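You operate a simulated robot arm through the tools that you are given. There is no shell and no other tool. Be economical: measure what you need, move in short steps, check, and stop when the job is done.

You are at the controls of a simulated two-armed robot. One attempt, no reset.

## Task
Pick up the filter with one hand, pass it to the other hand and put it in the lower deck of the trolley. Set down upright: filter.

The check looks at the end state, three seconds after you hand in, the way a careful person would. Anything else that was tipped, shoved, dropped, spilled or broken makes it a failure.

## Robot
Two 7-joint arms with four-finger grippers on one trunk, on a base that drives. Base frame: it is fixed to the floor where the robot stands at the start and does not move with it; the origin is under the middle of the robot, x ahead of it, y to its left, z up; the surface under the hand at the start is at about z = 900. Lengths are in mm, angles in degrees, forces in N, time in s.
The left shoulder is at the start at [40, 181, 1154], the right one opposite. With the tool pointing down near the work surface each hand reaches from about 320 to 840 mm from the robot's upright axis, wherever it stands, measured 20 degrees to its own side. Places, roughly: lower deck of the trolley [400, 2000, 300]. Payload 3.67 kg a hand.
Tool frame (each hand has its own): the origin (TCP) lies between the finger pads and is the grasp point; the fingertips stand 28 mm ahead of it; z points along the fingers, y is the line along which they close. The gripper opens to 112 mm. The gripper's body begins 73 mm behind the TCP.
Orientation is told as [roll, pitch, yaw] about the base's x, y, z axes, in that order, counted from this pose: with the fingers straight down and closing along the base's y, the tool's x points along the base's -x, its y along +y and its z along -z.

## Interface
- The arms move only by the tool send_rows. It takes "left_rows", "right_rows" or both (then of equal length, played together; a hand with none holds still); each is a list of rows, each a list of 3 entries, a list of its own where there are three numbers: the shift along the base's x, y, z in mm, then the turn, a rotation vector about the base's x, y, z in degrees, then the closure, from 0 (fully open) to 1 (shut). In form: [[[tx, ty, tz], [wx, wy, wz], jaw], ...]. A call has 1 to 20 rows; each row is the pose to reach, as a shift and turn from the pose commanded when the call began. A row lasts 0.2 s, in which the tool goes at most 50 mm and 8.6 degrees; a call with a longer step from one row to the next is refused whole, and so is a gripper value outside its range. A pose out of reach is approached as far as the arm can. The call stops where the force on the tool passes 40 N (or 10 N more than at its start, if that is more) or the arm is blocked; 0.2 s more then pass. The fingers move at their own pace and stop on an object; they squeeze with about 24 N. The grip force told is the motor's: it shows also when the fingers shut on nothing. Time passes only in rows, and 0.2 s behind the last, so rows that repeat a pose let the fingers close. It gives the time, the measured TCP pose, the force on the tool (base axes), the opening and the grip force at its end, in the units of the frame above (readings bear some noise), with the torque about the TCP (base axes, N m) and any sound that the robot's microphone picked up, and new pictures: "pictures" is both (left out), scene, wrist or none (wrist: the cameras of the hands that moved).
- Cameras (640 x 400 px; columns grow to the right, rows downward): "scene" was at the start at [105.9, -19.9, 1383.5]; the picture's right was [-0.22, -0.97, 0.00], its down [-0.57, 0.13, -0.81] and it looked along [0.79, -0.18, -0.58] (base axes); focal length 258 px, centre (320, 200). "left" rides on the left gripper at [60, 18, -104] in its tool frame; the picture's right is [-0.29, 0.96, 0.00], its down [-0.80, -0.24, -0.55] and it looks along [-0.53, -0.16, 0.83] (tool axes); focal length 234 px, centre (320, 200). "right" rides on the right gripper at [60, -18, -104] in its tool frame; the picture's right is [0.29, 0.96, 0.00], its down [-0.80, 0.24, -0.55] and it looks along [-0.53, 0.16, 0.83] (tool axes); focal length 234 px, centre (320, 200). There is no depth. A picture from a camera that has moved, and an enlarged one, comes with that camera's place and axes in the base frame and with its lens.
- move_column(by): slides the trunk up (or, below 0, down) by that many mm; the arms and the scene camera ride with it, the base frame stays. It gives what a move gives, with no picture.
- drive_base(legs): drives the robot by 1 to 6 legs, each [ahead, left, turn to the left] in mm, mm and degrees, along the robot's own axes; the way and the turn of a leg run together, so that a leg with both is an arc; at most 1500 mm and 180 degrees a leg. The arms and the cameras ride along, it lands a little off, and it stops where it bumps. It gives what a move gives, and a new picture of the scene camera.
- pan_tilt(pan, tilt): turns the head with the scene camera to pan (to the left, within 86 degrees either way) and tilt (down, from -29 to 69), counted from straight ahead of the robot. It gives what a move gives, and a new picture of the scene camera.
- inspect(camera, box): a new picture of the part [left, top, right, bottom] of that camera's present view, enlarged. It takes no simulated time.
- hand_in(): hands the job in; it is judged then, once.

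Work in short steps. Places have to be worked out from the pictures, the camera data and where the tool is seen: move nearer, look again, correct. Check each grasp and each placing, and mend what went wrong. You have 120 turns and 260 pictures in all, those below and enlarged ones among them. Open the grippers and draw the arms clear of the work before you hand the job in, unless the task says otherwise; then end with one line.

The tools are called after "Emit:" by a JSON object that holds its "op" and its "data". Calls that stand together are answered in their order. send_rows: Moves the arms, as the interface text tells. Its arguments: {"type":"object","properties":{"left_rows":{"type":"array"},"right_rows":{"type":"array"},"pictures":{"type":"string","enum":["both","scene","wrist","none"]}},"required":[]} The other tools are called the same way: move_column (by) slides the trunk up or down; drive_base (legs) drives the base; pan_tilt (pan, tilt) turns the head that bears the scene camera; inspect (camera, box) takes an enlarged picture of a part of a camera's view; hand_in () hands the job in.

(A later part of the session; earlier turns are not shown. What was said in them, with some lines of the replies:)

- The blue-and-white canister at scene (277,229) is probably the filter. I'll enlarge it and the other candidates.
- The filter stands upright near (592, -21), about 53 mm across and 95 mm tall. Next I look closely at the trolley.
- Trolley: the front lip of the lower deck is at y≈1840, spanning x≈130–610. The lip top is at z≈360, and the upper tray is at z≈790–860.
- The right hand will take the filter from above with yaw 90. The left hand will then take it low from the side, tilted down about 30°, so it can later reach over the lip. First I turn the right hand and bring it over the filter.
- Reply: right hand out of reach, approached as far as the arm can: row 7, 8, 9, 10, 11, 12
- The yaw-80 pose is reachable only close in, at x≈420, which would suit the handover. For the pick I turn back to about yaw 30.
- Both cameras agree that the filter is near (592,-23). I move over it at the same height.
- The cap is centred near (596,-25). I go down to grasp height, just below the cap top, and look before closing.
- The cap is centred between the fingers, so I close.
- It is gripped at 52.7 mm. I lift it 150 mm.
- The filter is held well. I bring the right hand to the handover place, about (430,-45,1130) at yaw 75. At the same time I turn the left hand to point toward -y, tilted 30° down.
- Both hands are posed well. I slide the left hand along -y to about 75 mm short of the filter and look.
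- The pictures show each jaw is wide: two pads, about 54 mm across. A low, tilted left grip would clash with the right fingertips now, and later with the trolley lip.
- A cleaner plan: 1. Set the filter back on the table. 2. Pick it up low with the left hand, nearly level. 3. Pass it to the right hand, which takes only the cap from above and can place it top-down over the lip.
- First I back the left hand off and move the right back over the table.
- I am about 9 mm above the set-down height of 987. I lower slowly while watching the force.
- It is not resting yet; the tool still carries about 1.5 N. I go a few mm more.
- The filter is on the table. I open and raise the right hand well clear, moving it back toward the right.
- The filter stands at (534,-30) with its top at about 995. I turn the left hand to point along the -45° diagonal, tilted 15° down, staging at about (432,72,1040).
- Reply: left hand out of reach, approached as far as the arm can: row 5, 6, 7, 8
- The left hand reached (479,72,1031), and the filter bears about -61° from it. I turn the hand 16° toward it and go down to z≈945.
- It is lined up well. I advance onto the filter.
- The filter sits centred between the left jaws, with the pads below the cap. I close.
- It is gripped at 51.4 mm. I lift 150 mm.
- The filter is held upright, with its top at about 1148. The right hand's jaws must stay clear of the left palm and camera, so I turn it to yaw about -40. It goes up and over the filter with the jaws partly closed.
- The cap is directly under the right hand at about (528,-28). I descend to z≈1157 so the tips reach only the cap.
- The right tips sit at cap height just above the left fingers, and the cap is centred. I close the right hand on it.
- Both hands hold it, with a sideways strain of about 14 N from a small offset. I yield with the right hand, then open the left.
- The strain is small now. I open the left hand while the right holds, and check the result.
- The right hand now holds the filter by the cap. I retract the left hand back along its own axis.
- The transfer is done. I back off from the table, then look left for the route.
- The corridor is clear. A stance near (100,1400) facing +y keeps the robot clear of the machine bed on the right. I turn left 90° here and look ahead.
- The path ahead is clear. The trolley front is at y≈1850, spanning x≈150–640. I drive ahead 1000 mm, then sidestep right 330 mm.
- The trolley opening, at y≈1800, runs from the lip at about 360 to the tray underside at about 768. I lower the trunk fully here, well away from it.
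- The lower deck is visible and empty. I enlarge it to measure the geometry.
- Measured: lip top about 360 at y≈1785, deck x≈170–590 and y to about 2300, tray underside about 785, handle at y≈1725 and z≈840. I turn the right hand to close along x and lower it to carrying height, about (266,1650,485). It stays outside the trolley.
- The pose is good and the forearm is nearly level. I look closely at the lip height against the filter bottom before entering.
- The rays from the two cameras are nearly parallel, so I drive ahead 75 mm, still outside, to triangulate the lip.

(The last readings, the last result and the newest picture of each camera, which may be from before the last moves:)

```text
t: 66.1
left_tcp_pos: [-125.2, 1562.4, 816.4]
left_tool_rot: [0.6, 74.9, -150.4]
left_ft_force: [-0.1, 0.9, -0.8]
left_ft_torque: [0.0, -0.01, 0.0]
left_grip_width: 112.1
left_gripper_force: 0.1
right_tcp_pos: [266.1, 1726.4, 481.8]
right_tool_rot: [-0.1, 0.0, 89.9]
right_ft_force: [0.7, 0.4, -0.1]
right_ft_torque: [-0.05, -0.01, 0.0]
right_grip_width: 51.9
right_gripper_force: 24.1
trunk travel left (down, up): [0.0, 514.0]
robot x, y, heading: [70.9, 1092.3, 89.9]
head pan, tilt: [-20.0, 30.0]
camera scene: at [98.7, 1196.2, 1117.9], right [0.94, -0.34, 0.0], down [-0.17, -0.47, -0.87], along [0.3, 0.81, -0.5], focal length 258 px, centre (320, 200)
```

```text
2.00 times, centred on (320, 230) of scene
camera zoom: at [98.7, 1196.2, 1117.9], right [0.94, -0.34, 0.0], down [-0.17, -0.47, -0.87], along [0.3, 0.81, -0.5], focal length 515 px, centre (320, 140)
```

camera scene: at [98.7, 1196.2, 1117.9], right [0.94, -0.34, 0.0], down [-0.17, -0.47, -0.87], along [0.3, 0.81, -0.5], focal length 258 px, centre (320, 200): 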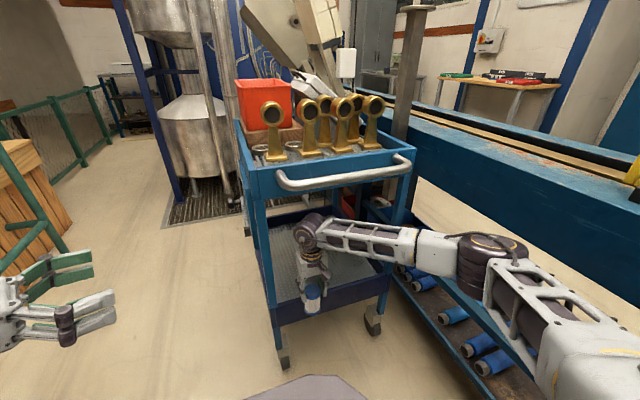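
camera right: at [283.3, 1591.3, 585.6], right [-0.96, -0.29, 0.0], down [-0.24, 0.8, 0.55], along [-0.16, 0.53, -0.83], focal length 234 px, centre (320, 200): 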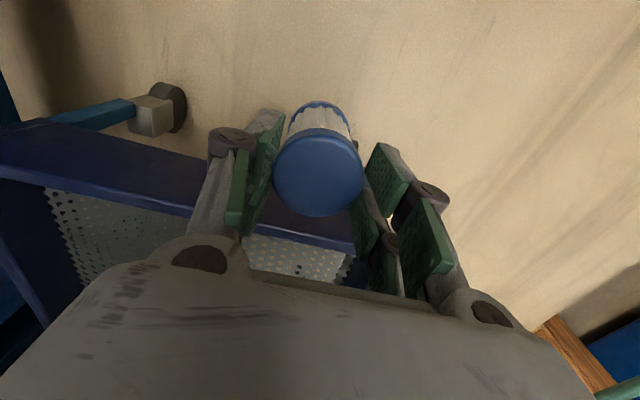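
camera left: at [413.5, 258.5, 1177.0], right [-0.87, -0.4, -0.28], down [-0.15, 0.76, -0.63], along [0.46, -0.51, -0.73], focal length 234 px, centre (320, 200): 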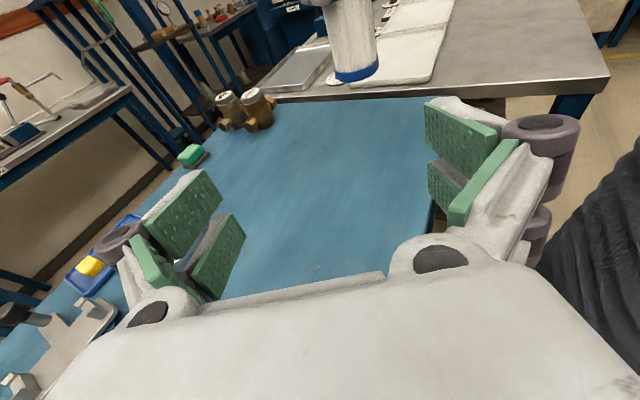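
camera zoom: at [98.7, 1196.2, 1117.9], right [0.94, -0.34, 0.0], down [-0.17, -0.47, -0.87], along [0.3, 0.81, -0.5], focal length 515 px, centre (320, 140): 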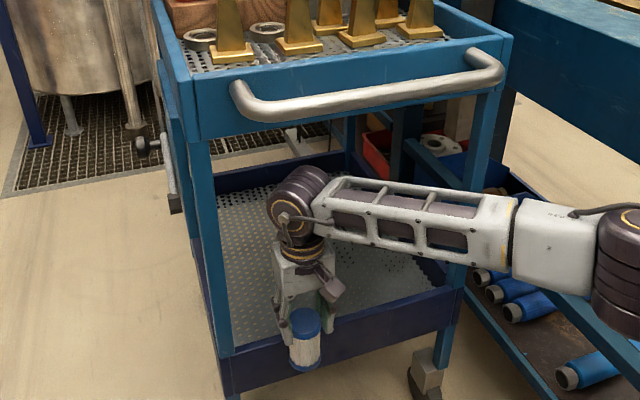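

Triangulated, the lip top is about z=388 at y≈1760–1780, higher than I first thought. I back the hand away, raise it and tilt the tool 30° (filter bottom forward). That passes the filter over the lip and keeps the wrist and forearm under the tray.

Emit:
{"op": "send_rows", "data": {"right_rows": [[[0, -30, 8], [0, 0, 0], 1], [[0, -60, 16], [0, 0, 0], 1], [[0, -90, 24], [0, 0, 0], 1], [[0, -90, 30], [6, 0, 0], 1], [[0, -90, 36], [12, 0, 0], 1], [[0, -90, 38], [18, 0, 0], 1], [[0, -90, 38], [24, 0, 0], 1], [[0, -90, 38], [30, 0, 0], 1], [[0, -90, 38], [30, 0, 0], 1]]}}

Emit:
{"op": "inspect", "data": {"camera": "scene", "box": [240, 130, 400, 330]}}

```text
t: 68.1
left_tcp_pos: [-125.1, 1562.8, 817.4]
left_tool_rot: [0.3, 74.9, -150.6]
left_ft_force: [0.5, 0.8, 0.1]
left_ft_torque: [0.03, 0.0, -0.02]
left_grip_width: 112.2
left_gripper_force: 0.1
right_tcp_pos: [265.1, 1635.8, 521.1]
right_tool_rot: [-0.2, -30.0, 89.9]
right_ft_force: [-0.3, -0.5, 0.3]
right_ft_torque: [-0.06, 0.0, 0.02]
right_grip_width: 52.0
right_gripper_force: 23.9
trunk travel left (down, up): [0.0, 514.0]
robot x, y, heading: [68.9, 1091.2, 89.5]
head pan, tilt: [-20.0, 30.0]
camera scene: at [98.7, 1195.0, 1118.0], right [0.94, -0.34, 0.0], down [-0.17, -0.47, -0.87], along [0.3, 0.81, -0.5], focal length 258 px, centre (320, 200)
camera right: at [282.6, 1530.9, 579.9], right [-0.96, -0.25, -0.15], down [-0.24, 0.41, 0.88], along [-0.16, 0.88, -0.46], focal length 234 px, centre (320, 200)
```

scene: 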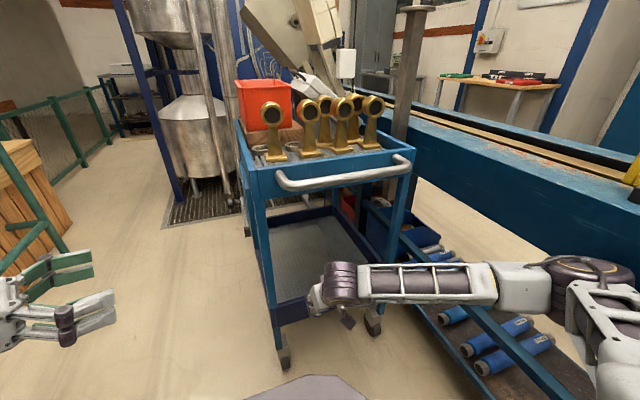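
right: 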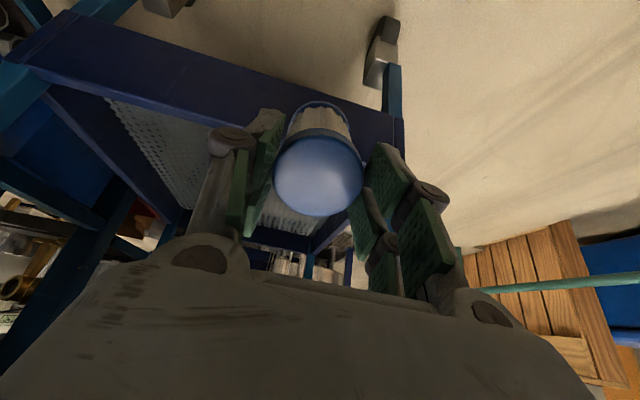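

```text
2.00 times, centred on (320, 230) of scene
camera zoom: at [98.7, 1195.0, 1118.0], right [0.94, -0.34, 0.0], down [-0.17, -0.47, -0.87], along [0.3, 0.81, -0.5], focal length 515 px, centre (320, 140)
```

zoom: 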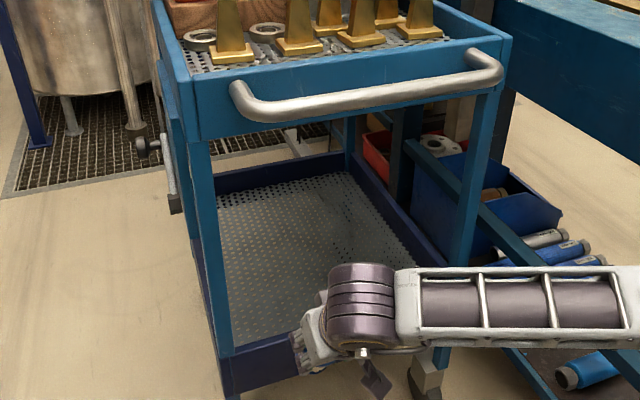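

In this tilted pose the forearm lies across the front, so the base should stay back and the arm should extend. I drive ahead only 55 mm, then reach in over the lip.

Emit:
{"op": "drive_base", "data": {"legs": [[55, 0, 0.3]]}}

Emit:
{"op": "send_rows", "data": {"right_rows": [[[0, 25, 3], [0, 0, 0], 1], [[0, 50, 3], [0, 0, 0], 1], [[0, 75, 3], [0, 0, 0], 1], [[0, 75, 3], [0, 0, 0], 1]]}}

Emit:
{"op": "inspect", "data": {"camera": "right", "box": [120, 40, 460, 260]}}

```text
t: 69.1
left_tcp_pos: [-127.4, 1616.1, 816.7]
left_tool_rot: [0.6, 74.9, -150.1]
left_ft_force: [-0.3, 0.0, -0.4]
left_ft_torque: [-0.01, -0.02, -0.02]
left_grip_width: 111.9
left_gripper_force: 0.0
right_tcp_pos: [262.7, 1690.9, 518.7]
right_tool_rot: [-0.2, -30.0, 90.2]
right_ft_force: [0.3, -0.5, -0.2]
right_ft_torque: [-0.1, -0.01, 0.04]
right_grip_width: 52.2
right_gripper_force: 24.2
trunk travel left (down, up): [0.0, 514.0]
robot x, y, heading: [66.2, 1146.1, 90.4]
head pan, tilt: [-20.0, 30.0]
camera scene: at [97.8, 1250.4, 1117.9], right [0.94, -0.34, 0.0], down [-0.17, -0.47, -0.87], along [0.29, 0.81, -0.5], focal length 258 px, centre (320, 200)
```

scene: 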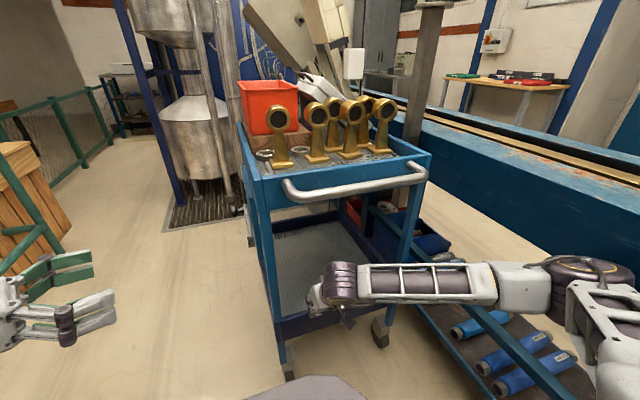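

```text
t: 70.1
left_tcp_pos: [-128.3, 1615.4, 817.4]
left_tool_rot: [0.3, 74.9, -150.2]
left_ft_force: [-0.4, -0.1, -0.4]
left_ft_torque: [0.02, 0.0, -0.01]
left_grip_width: 112.0
left_gripper_force: 0.1
right_tcp_pos: [262.0, 1767.1, 523.5]
right_tool_rot: [-0.2, -30.0, 90.2]
right_ft_force: [0.1, -0.2, 0.2]
right_ft_torque: [-0.05, 0.0, 0.03]
right_grip_width: 52.2
right_gripper_force: 23.6
trunk travel left (down, up): [0.0, 514.0]
robot x, y, heading: [68.2, 1149.4, 90.6]
head pan, tilt: [-20.0, 30.0]
camera scene: at [97.9, 1249.3, 1118.0], right [0.94, -0.34, 0.0], down [-0.17, -0.47, -0.87], along [0.29, 0.82, -0.5], focal length 258 px, centre (320, 200)
camera right: at [279.4, 1662.5, 583.0], right [-0.96, -0.25, -0.15], down [-0.24, 0.41, 0.88], along [-0.16, 0.88, -0.46], focal length 234 px, centre (320, 200)
```

scene: 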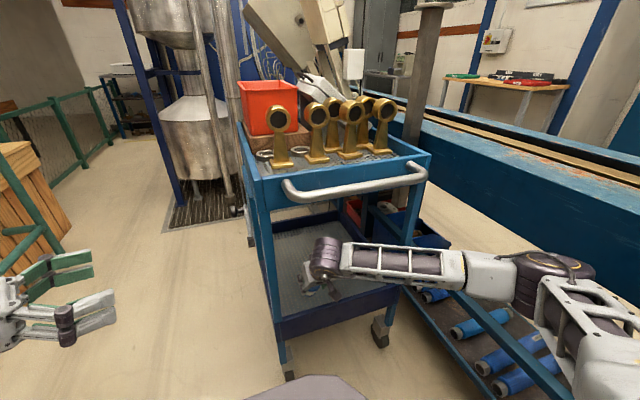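
right: 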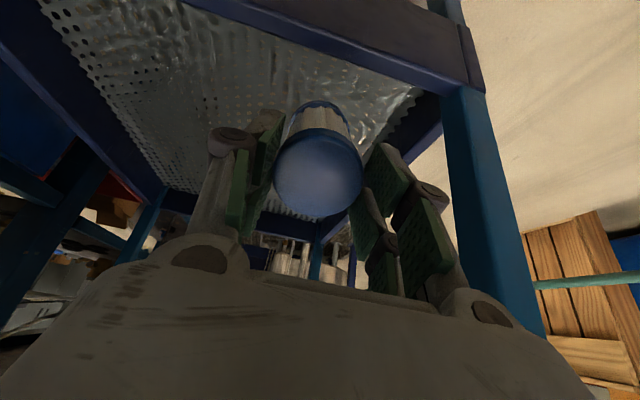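

```text
1.82 times, centred on (290, 150) of right
camera zoom: at [279.4, 1662.5, 583.0], right [-0.96, -0.25, -0.15], down [-0.24, 0.41, 0.88], along [-0.16, 0.88, -0.46], focal length 426 px, centre (374, 291)
```

zoom: 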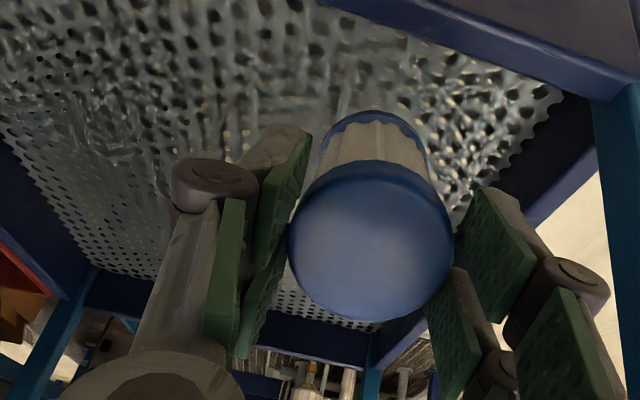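

The filter bottom is past the lip and over the empty perforated deck. I go further in, shifting slightly toward the middle.

Emit:
{"op": "send_rows", "data": {"right_rows": [[[10, 18, 0], [0, 0, 0], 1], [[20, 36, 0], [0, 0, 0], 1], [[28, 54, 0], [0, 0, 0], 1], [[28, 54, 0], [0, 0, 0], 1]]}}

Emit:
{"op": "inspect", "data": {"camera": "scene", "box": [240, 150, 440, 370]}}

```text
t: 71.1
left_tcp_pos: [-128.0, 1615.0, 817.5]
left_tool_rot: [0.4, 74.8, -150.4]
left_ft_force: [0.5, -0.1, -0.6]
left_ft_torque: [-0.02, 0.02, 0.01]
left_grip_width: 112.2
left_gripper_force: 0.0
right_tcp_pos: [289.9, 1819.1, 521.9]
right_tool_rot: [-0.1, -30.0, 90.2]
right_ft_force: [-0.4, 0.2, -0.1]
right_ft_torque: [-0.07, -0.01, 0.0]
right_grip_width: 52.1
right_gripper_force: 24.0
trunk travel left (down, up): [0.0, 514.0]
robot x, y, heading: [70.0, 1141.0, 90.3]
head pan, tilt: [-20.0, 30.0]
camera scene: at [97.9, 1249.3, 1118.0], right [0.94, -0.34, 0.0], down [-0.17, -0.47, -0.87], along [0.29, 0.82, -0.5], focal length 258 px, centre (320, 200)
camera right: at [307.8, 1715.2, 582.5], right [-0.96, -0.25, -0.15], down [-0.24, 0.41, 0.88], along [-0.16, 0.88, -0.46], focal length 234 px, centre (320, 200)
```

scene: 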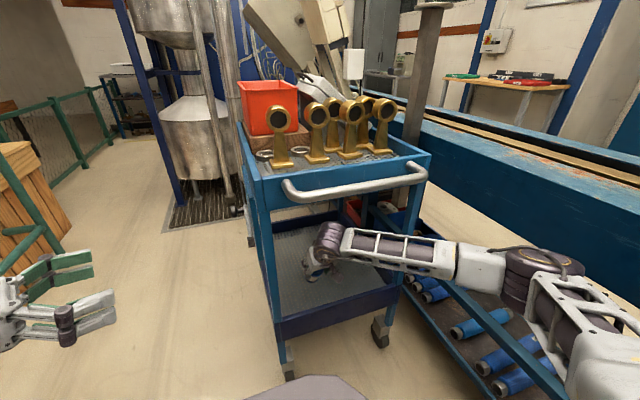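
right: 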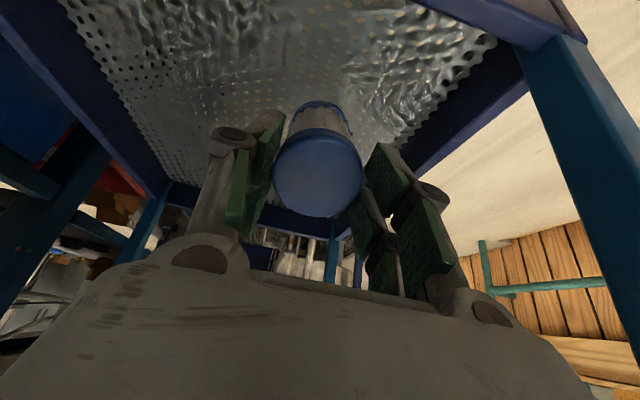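

```text
1.82 times, centred on (340, 260) of scene
camera zoom: at [97.9, 1249.3, 1118.0], right [0.94, -0.34, 0.0], down [-0.17, -0.47, -0.87], along [0.29, 0.82, -0.5], focal length 468 px, centre (284, 91)
```

zoom: 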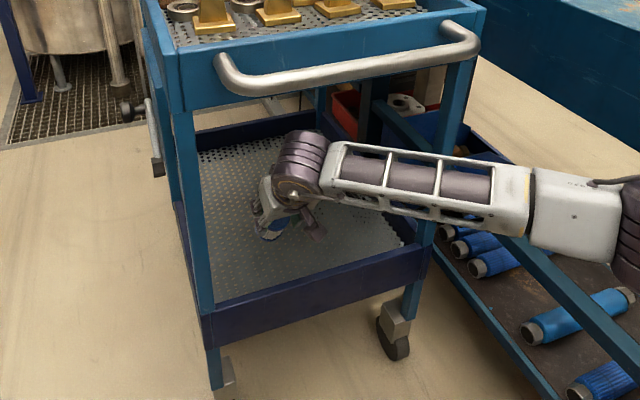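

The forearm clears the post and handle. I lower inside with a little more forward motion, to z≈430.

Emit:
{"op": "send_rows", "data": {"right_rows": [[[0, 12, -20], [0, 0, 0], 1], [[0, 22, -45], [0, 0, 0], 1], [[0, 28, -70], [0, 0, 0], 1], [[0, 28, -90], [0, 0, 0], 1], [[0, 28, -90], [0, 0, 0], 1]]}}

Emit:
{"op": "inspect", "data": {"camera": "scene", "box": [240, 150, 440, 370]}}

```text
t: 72.3
left_tcp_pos: [-126.8, 1616.4, 816.5]
left_tool_rot: [0.4, 74.9, -150.4]
left_ft_force: [-1.2, 0.1, 0.8]
left_ft_torque: [0.01, 0.02, -0.03]
left_grip_width: 112.1
left_gripper_force: 0.0
right_tcp_pos: [290.8, 1846.1, 432.2]
right_tool_rot: [-0.1, -30.0, 90.2]
right_ft_force: [0.1, -0.1, -0.6]
right_ft_torque: [-0.04, -0.03, -0.03]
right_grip_width: 52.2
right_gripper_force: 23.6
trunk travel left (down, up): [0.0, 514.0]
robot x, y, heading: [65.6, 1148.0, 90.4]
head pan, tilt: [-20.0, 30.0]
camera scene: at [97.8, 1249.3, 1118.0], right [0.94, -0.34, 0.0], down [-0.17, -0.47, -0.87], along [0.29, 0.82, -0.5], focal length 258 px, centre (320, 200)
camera right: at [308.7, 1742.8, 492.2], right [-0.96, -0.25, -0.15], down [-0.24, 0.41, 0.88], along [-0.16, 0.87, -0.46], focal length 234 px, centre (320, 200)
```

scene: 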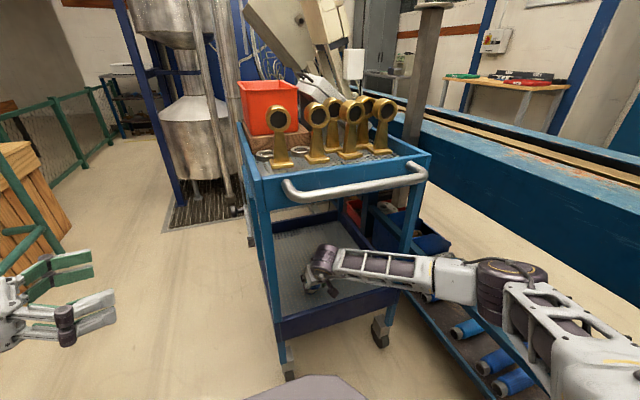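
right: 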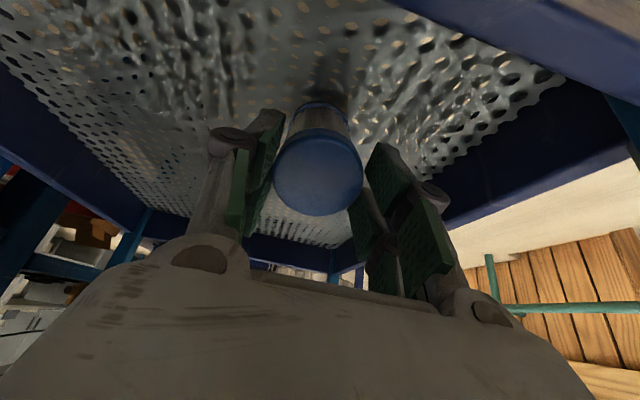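

```text
1.82 times, centred on (340, 260) of scene
camera zoom: at [97.8, 1249.3, 1118.0], right [0.94, -0.34, 0.0], down [-0.17, -0.47, -0.87], along [0.29, 0.82, -0.5], focal length 468 px, centre (284, 91)
```

zoom: 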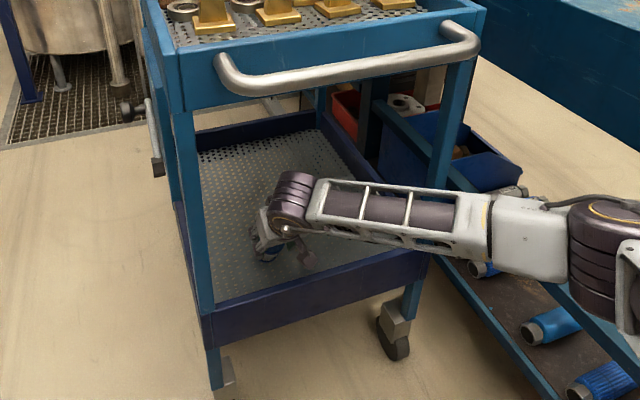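

No contact so far. Now I rotate the tool back upright inside the opening.

Emit:
{"op": "send_rows", "data": {"right_rows": [[[0, 0, 0], [-6, 0, 0], 1], [[0, 0, 0], [-12, 0, 0], 1], [[0, 2, 0], [-18, 0, 0], 1], [[0, 4, 0], [-24, 0, 0], 1], [[0, 5, 0], [-30, 0, 0], 1], [[0, 5, 0], [-30, 0, 0], 1]]}}

Emit:
{"op": "inspect", "data": {"camera": "scene", "box": [240, 150, 440, 370]}}

```text
t: 73.7
left_tcp_pos: [-128.0, 1615.1, 818.3]
left_tool_rot: [0.1, 75.1, -150.4]
left_ft_force: [0.0, 1.1, 0.3]
left_ft_torque: [-0.03, -0.02, -0.02]
left_grip_width: 112.1
left_gripper_force: 0.0
right_tcp_pos: [289.5, 1851.3, 432.7]
right_tool_rot: [-0.1, 0.1, 90.2]
right_ft_force: [-0.2, 4.2, 20.3]
right_ft_torque: [0.12, -0.02, 0.02]
right_grip_width: 52.1
right_gripper_force: 23.4
trunk travel left (down, up): [0.0, 514.0]
robot x, y, heading: [66.8, 1140.3, 90.8]
head pan, tilt: [-20.0, 30.0]
camera scene: at [97.3, 1247.6, 1118.3], right [0.94, -0.34, 0.0], down [-0.17, -0.47, -0.87], along [0.29, 0.82, -0.5], focal length 258 px, centre (320, 200)
camera right: at [307.8, 1791.7, 537.9], right [-0.96, -0.29, 0.0], down [-0.24, 0.8, 0.55], along [-0.16, 0.53, -0.83], focal length 234 px, centre (320, 200)
```

scene: 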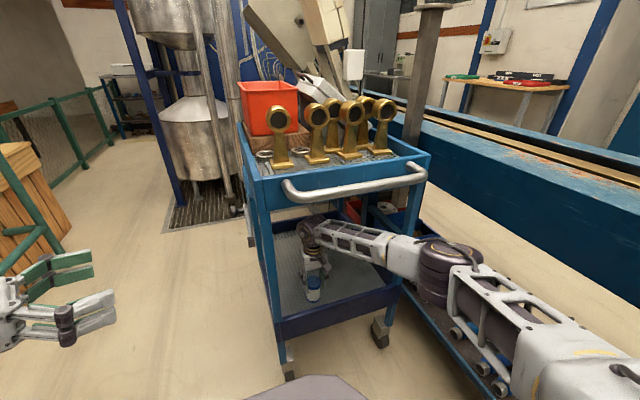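
right: 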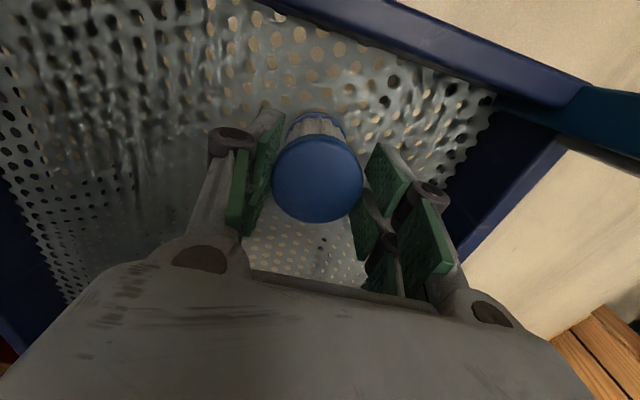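

```text
1.82 times, centred on (340, 260) of scene
camera zoom: at [97.3, 1247.6, 1118.3], right [0.94, -0.34, 0.0], down [-0.17, -0.47, -0.87], along [0.29, 0.82, -0.5], focal length 468 px, centre (284, 91)
```

zoom: 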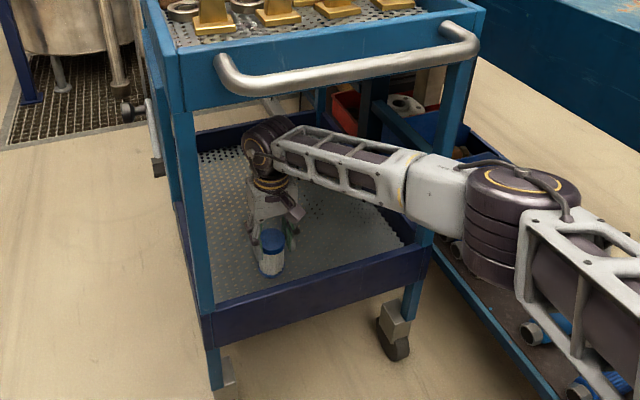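

There is a 20 N upward force, so the filter is already standing on the deck, whose surface is at about z=328. I ease up slightly to unload it.

Emit:
{"op": "send_rows", "data": {"right_rows": [[[0, 0, 1], [0, 0, 0], 1], [[0, 0, 2], [0, 0, 0], 1], [[0, 0, 2], [0, 0, 0], 1]], "pictures": "none"}}

Emit:
{"op": "inspect", "data": {"camera": "right", "box": [200, 60, 460, 260]}}

Emit:
{"op": "inspect", "data": {"camera": "scene", "box": [280, 210, 360, 320]}}

```text
t: 74.5
left_tcp_pos: [-129.0, 1615.2, 817.9]
left_tool_rot: [0.2, 75.0, -150.3]
left_ft_force: [-0.2, -0.1, -0.3]
left_ft_torque: [-0.01, 0.0, 0.01]
left_grip_width: 112.0
left_gripper_force: 0.0
right_tcp_pos: [290.2, 1851.7, 433.8]
right_tool_rot: [0.0, 0.2, 90.3]
right_ft_force: [-1.8, 0.0, 4.5]
right_ft_torque: [-0.14, 0.14, -0.01]
right_grip_width: 52.2
right_gripper_force: 24.3
trunk travel left (down, up): [0.0, 514.0]
robot x, y, heading: [68.7, 1143.2, 90.4]
head pan, tilt: [-20.0, 30.0]
```

```text
2.00 times, centred on (330, 160) of right
camera zoom: at [307.8, 1791.7, 538.0], right [-0.96, -0.29, 0.0], down [-0.24, 0.8, 0.55], along [-0.16, 0.53, -0.83], focal length 468 px, centre (300, 280)
```

zoom: 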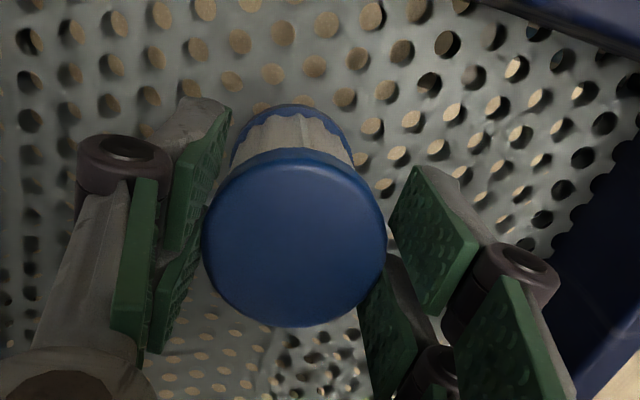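

```text
3.64 times, centred on (320, 265) of scene
camera zoom: at [97.6, 1248.7, 1118.1], right [0.94, -0.34, 0.0], down [-0.17, -0.47, -0.87], along [0.29, 0.82, -0.5], focal length 937 px, centre (320, -36)
```

zoom: 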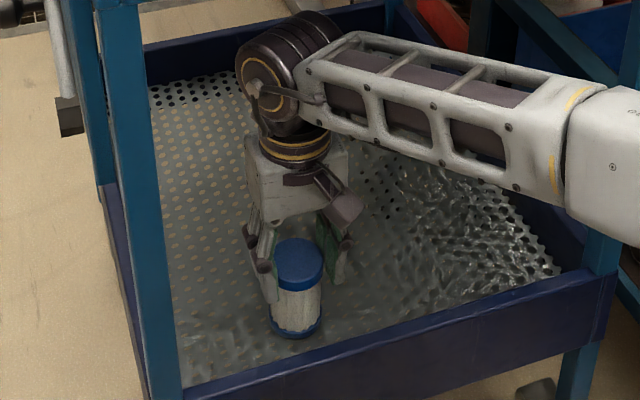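

The filter is resting lightly and upright. I open the jaws while holding position.

Emit:
{"op": "send_rows", "data": {"right_rows": [[[0, 0, 0], [0, 0, 0], 0.48], [[0, 0, 0], [0, 0, 0], 0.4], [[0, 0, 0], [0, 0, 0], 0.3], [[0, 0, 0], [0, 0, 0], 0.2], [[0, 0, 0], [0, 0, 0], 0.2]], "pictures": "wrist"}}

Emit:
{"op": "inspect", "data": {"camera": "scene", "box": [280, 210, 360, 320]}}

```text
t: 75.7
left_tcp_pos: [-127.2, 1615.7, 817.1]
left_tool_rot: [0.3, 74.9, -150.2]
left_ft_force: [-0.2, -0.2, -0.3]
left_ft_torque: [-0.01, 0.02, 0.01]
left_grip_width: 111.9
left_gripper_force: 0.0
right_tcp_pos: [289.0, 1851.7, 435.0]
right_tool_rot: [-0.1, 0.1, 90.2]
right_ft_force: [-0.1, 0.5, -0.9]
right_ft_torque: [-0.02, 0.01, 0.0]
right_grip_width: 89.6
right_gripper_force: 0.0
trunk travel left (down, up): [0.0, 514.0]
robot x, y, heading: [69.7, 1146.5, 90.2]
head pan, tilt: [-20.0, 30.0]
camera right: at [307.9, 1792.7, 538.7], right [-0.96, -0.29, 0.0], down [-0.24, 0.8, 0.55], along [-0.16, 0.53, -0.83], focal length 234 px, centre (320, 200)
```

right: 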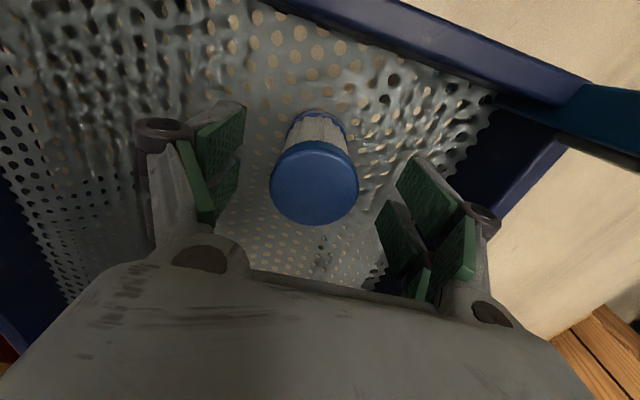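

```text
3.64 times, centred on (320, 265) of scene
camera zoom: at [97.8, 1249.2, 1118.0], right [0.94, -0.34, 0.0], down [-0.17, -0.47, -0.87], along [0.29, 0.82, -0.5], focal length 937 px, centre (320, -36)
```

zoom: 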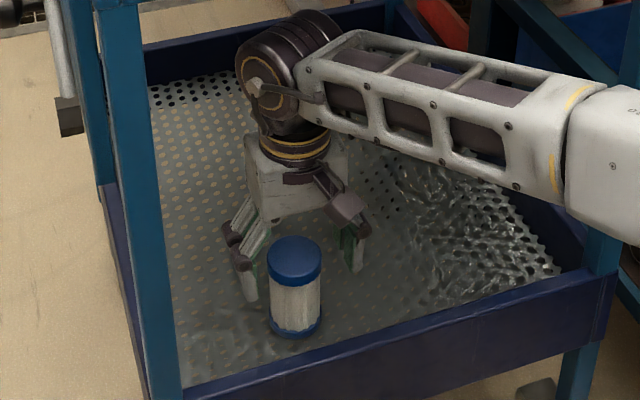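

The filter stands alone, upright. I raise the hand 38 mm so the tips clear the cap, staying below the tray.

Emit:
{"op": "send_rows", "data": {"right_rows": [[[0, 0, 10], [0, 0, 0], 0.2], [[0, 0, 22], [0, 0, 0], 0.2], [[0, 0, 38], [0, 0, 0], 0.2], [[0, 0, 38], [0, 0, 0], 0.2]]}}

Emit:
{"op": "inspect", "data": {"camera": "scene", "box": [260, 150, 420, 330]}}

```text
t: 76.7
left_tcp_pos: [-127.0, 1615.7, 818.0]
left_tool_rot: [0.3, 74.9, -150.3]
left_ft_force: [0.1, -0.1, 0.0]
left_ft_torque: [-0.02, 0.05, 0.0]
left_grip_width: 111.8
left_gripper_force: 0.1
right_tcp_pos: [289.8, 1850.2, 472.8]
right_tool_rot: [-0.1, 0.0, 90.2]
right_ft_force: [0.0, 0.2, 0.3]
right_ft_torque: [0.01, 0.03, 0.0]
right_grip_width: 89.4
right_gripper_force: 0.0
trunk travel left (down, up): [0.0, 514.0]
robot x, y, heading: [65.9, 1143.7, 90.3]
head pan, tilt: [-20.0, 30.0]
camera scene: at [97.8, 1249.2, 1118.0], right [0.94, -0.34, 0.0], down [-0.17, -0.47, -0.87], along [0.29, 0.82, -0.5], focal length 258 px, centre (320, 200)
camera right: at [308.1, 1791.7, 576.8], right [-0.96, -0.29, 0.0], down [-0.24, 0.8, 0.55], along [-0.16, 0.53, -0.83], focal length 234 px, centre (320, 200)
```

scene: 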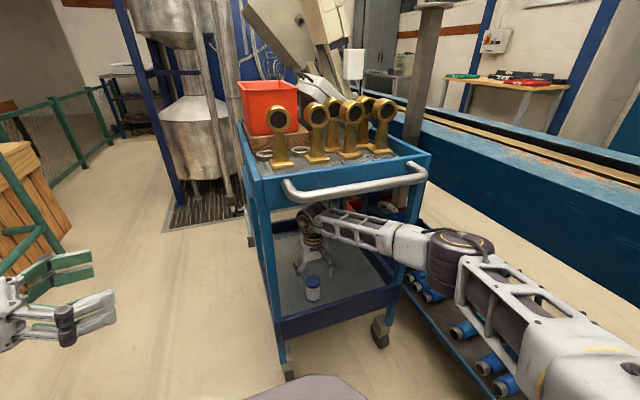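
right: 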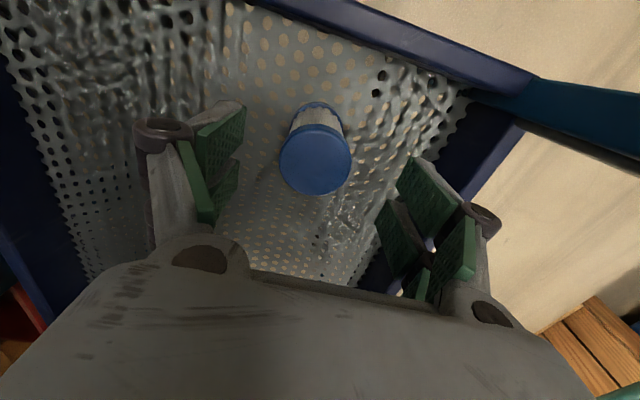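

```text
2.22 times, centred on (340, 240) of scene
camera zoom: at [97.8, 1249.2, 1118.0], right [0.94, -0.34, 0.0], down [-0.17, -0.47, -0.87], along [0.29, 0.82, -0.5], focal length 573 px, centre (276, 111)
```

zoom: 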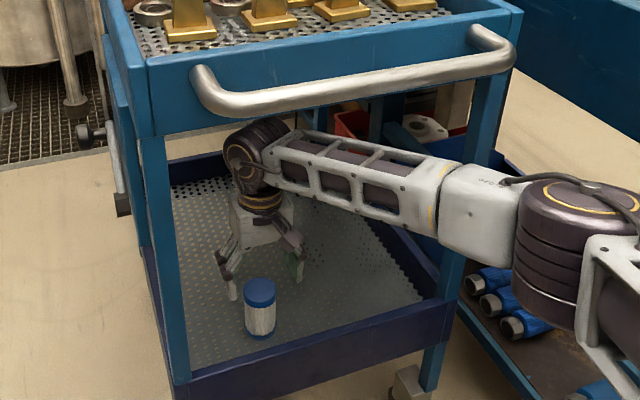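

The tips are clear of the cap and the arm clears the tray and post. I drive straight back to withdraw.

Emit:
{"op": "drive_base", "data": {"legs": [[-400, 0, 0]]}}

Emit:
{"op": "inspect", "data": {"camera": "scene", "box": [240, 110, 420, 310]}}

```text
t: 79.2
left_tcp_pos: [-124.1, 1213.1, 818.5]
left_tool_rot: [0.2, 75.0, -150.3]
left_ft_force: [0.5, 0.3, -0.1]
left_ft_torque: [-0.01, -0.01, 0.03]
left_grip_width: 112.0
left_gripper_force: 0.0
right_tcp_pos: [292.3, 1450.6, 474.3]
right_tool_rot: [-0.1, 0.0, 90.3]
right_ft_force: [0.4, -0.7, 0.3]
right_ft_torque: [0.03, 0.02, -0.02]
right_grip_width: 89.7
right_gripper_force: 0.1
trunk travel left (down, up): [0.0, 514.0]
robot x, y, heading: [73.3, 743.5, 90.5]
head pan, tilt: [-20.0, 30.0]
camera scene: at [100.6, 846.8, 1118.1], right [0.94, -0.33, 0.0], down [-0.17, -0.47, -0.87], along [0.29, 0.82, -0.5], focal length 258 px, centre (320, 200)
```

scene: 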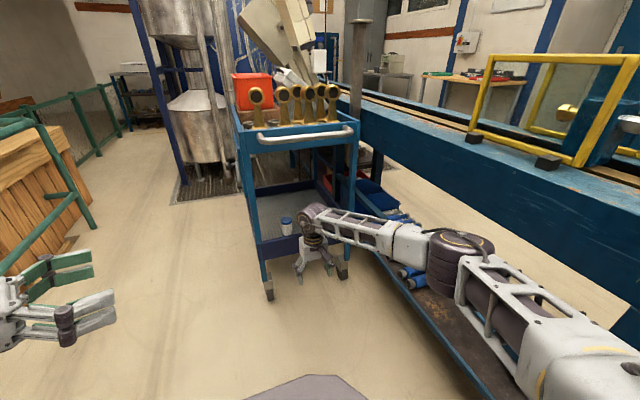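

```text
2.00 times, centred on (330, 210) of scene
camera zoom: at [100.6, 846.8, 1118.1], right [0.94, -0.33, 0.0], down [-0.17, -0.47, -0.87], along [0.29, 0.82, -0.5], focal length 515 px, centre (300, 180)
```

zoom: 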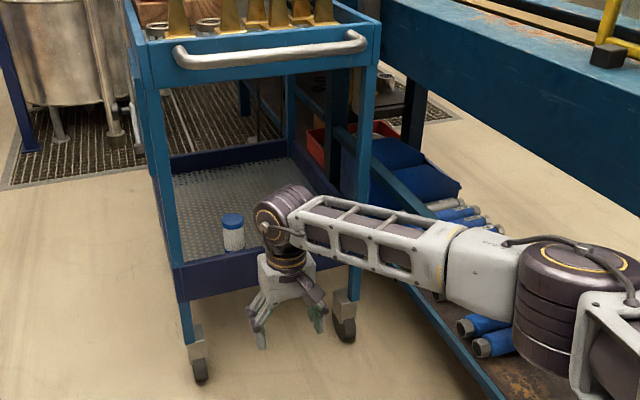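

The filter stands upright in the lower deck, the trolley is undisturbed, and both arms are clear. I open the right gripper fully and hand in.

Emit:
{"op": "send_rows", "data": {"right_rows": [[[0, 0, 0], [0, 0, 0], 0], [[0, 0, 0], [0, 0, 0], 0]], "pictures": "none"}}

Emit:
{"op": "hand_in", "data": {}}

```text
t: 79.8
left_tcp_pos: [-124.0, 1213.9, 818.0]
left_tool_rot: [0.3, 74.9, -150.2]
left_ft_force: [0.6, -0.6, 0.4]
left_ft_torque: [-0.01, 0.01, 0.01]
left_grip_width: 112.2
left_gripper_force: 0.1
right_tcp_pos: [293.0, 1450.4, 473.1]
right_tool_rot: [-0.1, 0.0, 90.3]
right_ft_force: [0.1, -0.4, 0.2]
right_ft_torque: [0.0, 0.02, -0.02]
right_grip_width: 111.9
right_gripper_force: 0.0
trunk travel left (down, up): [0.0, 514.0]
robot x, y, heading: [68.3, 744.6, 90.5]
head pan, tilt: [-20.0, 30.0]
```

```text
The job is handed in.
```

The left hand picked up the filter and passed it to the right, which set it upright in the trolley's lower deck; nothing else was seen to move, both grippers are open and clear, and the job is handed in.
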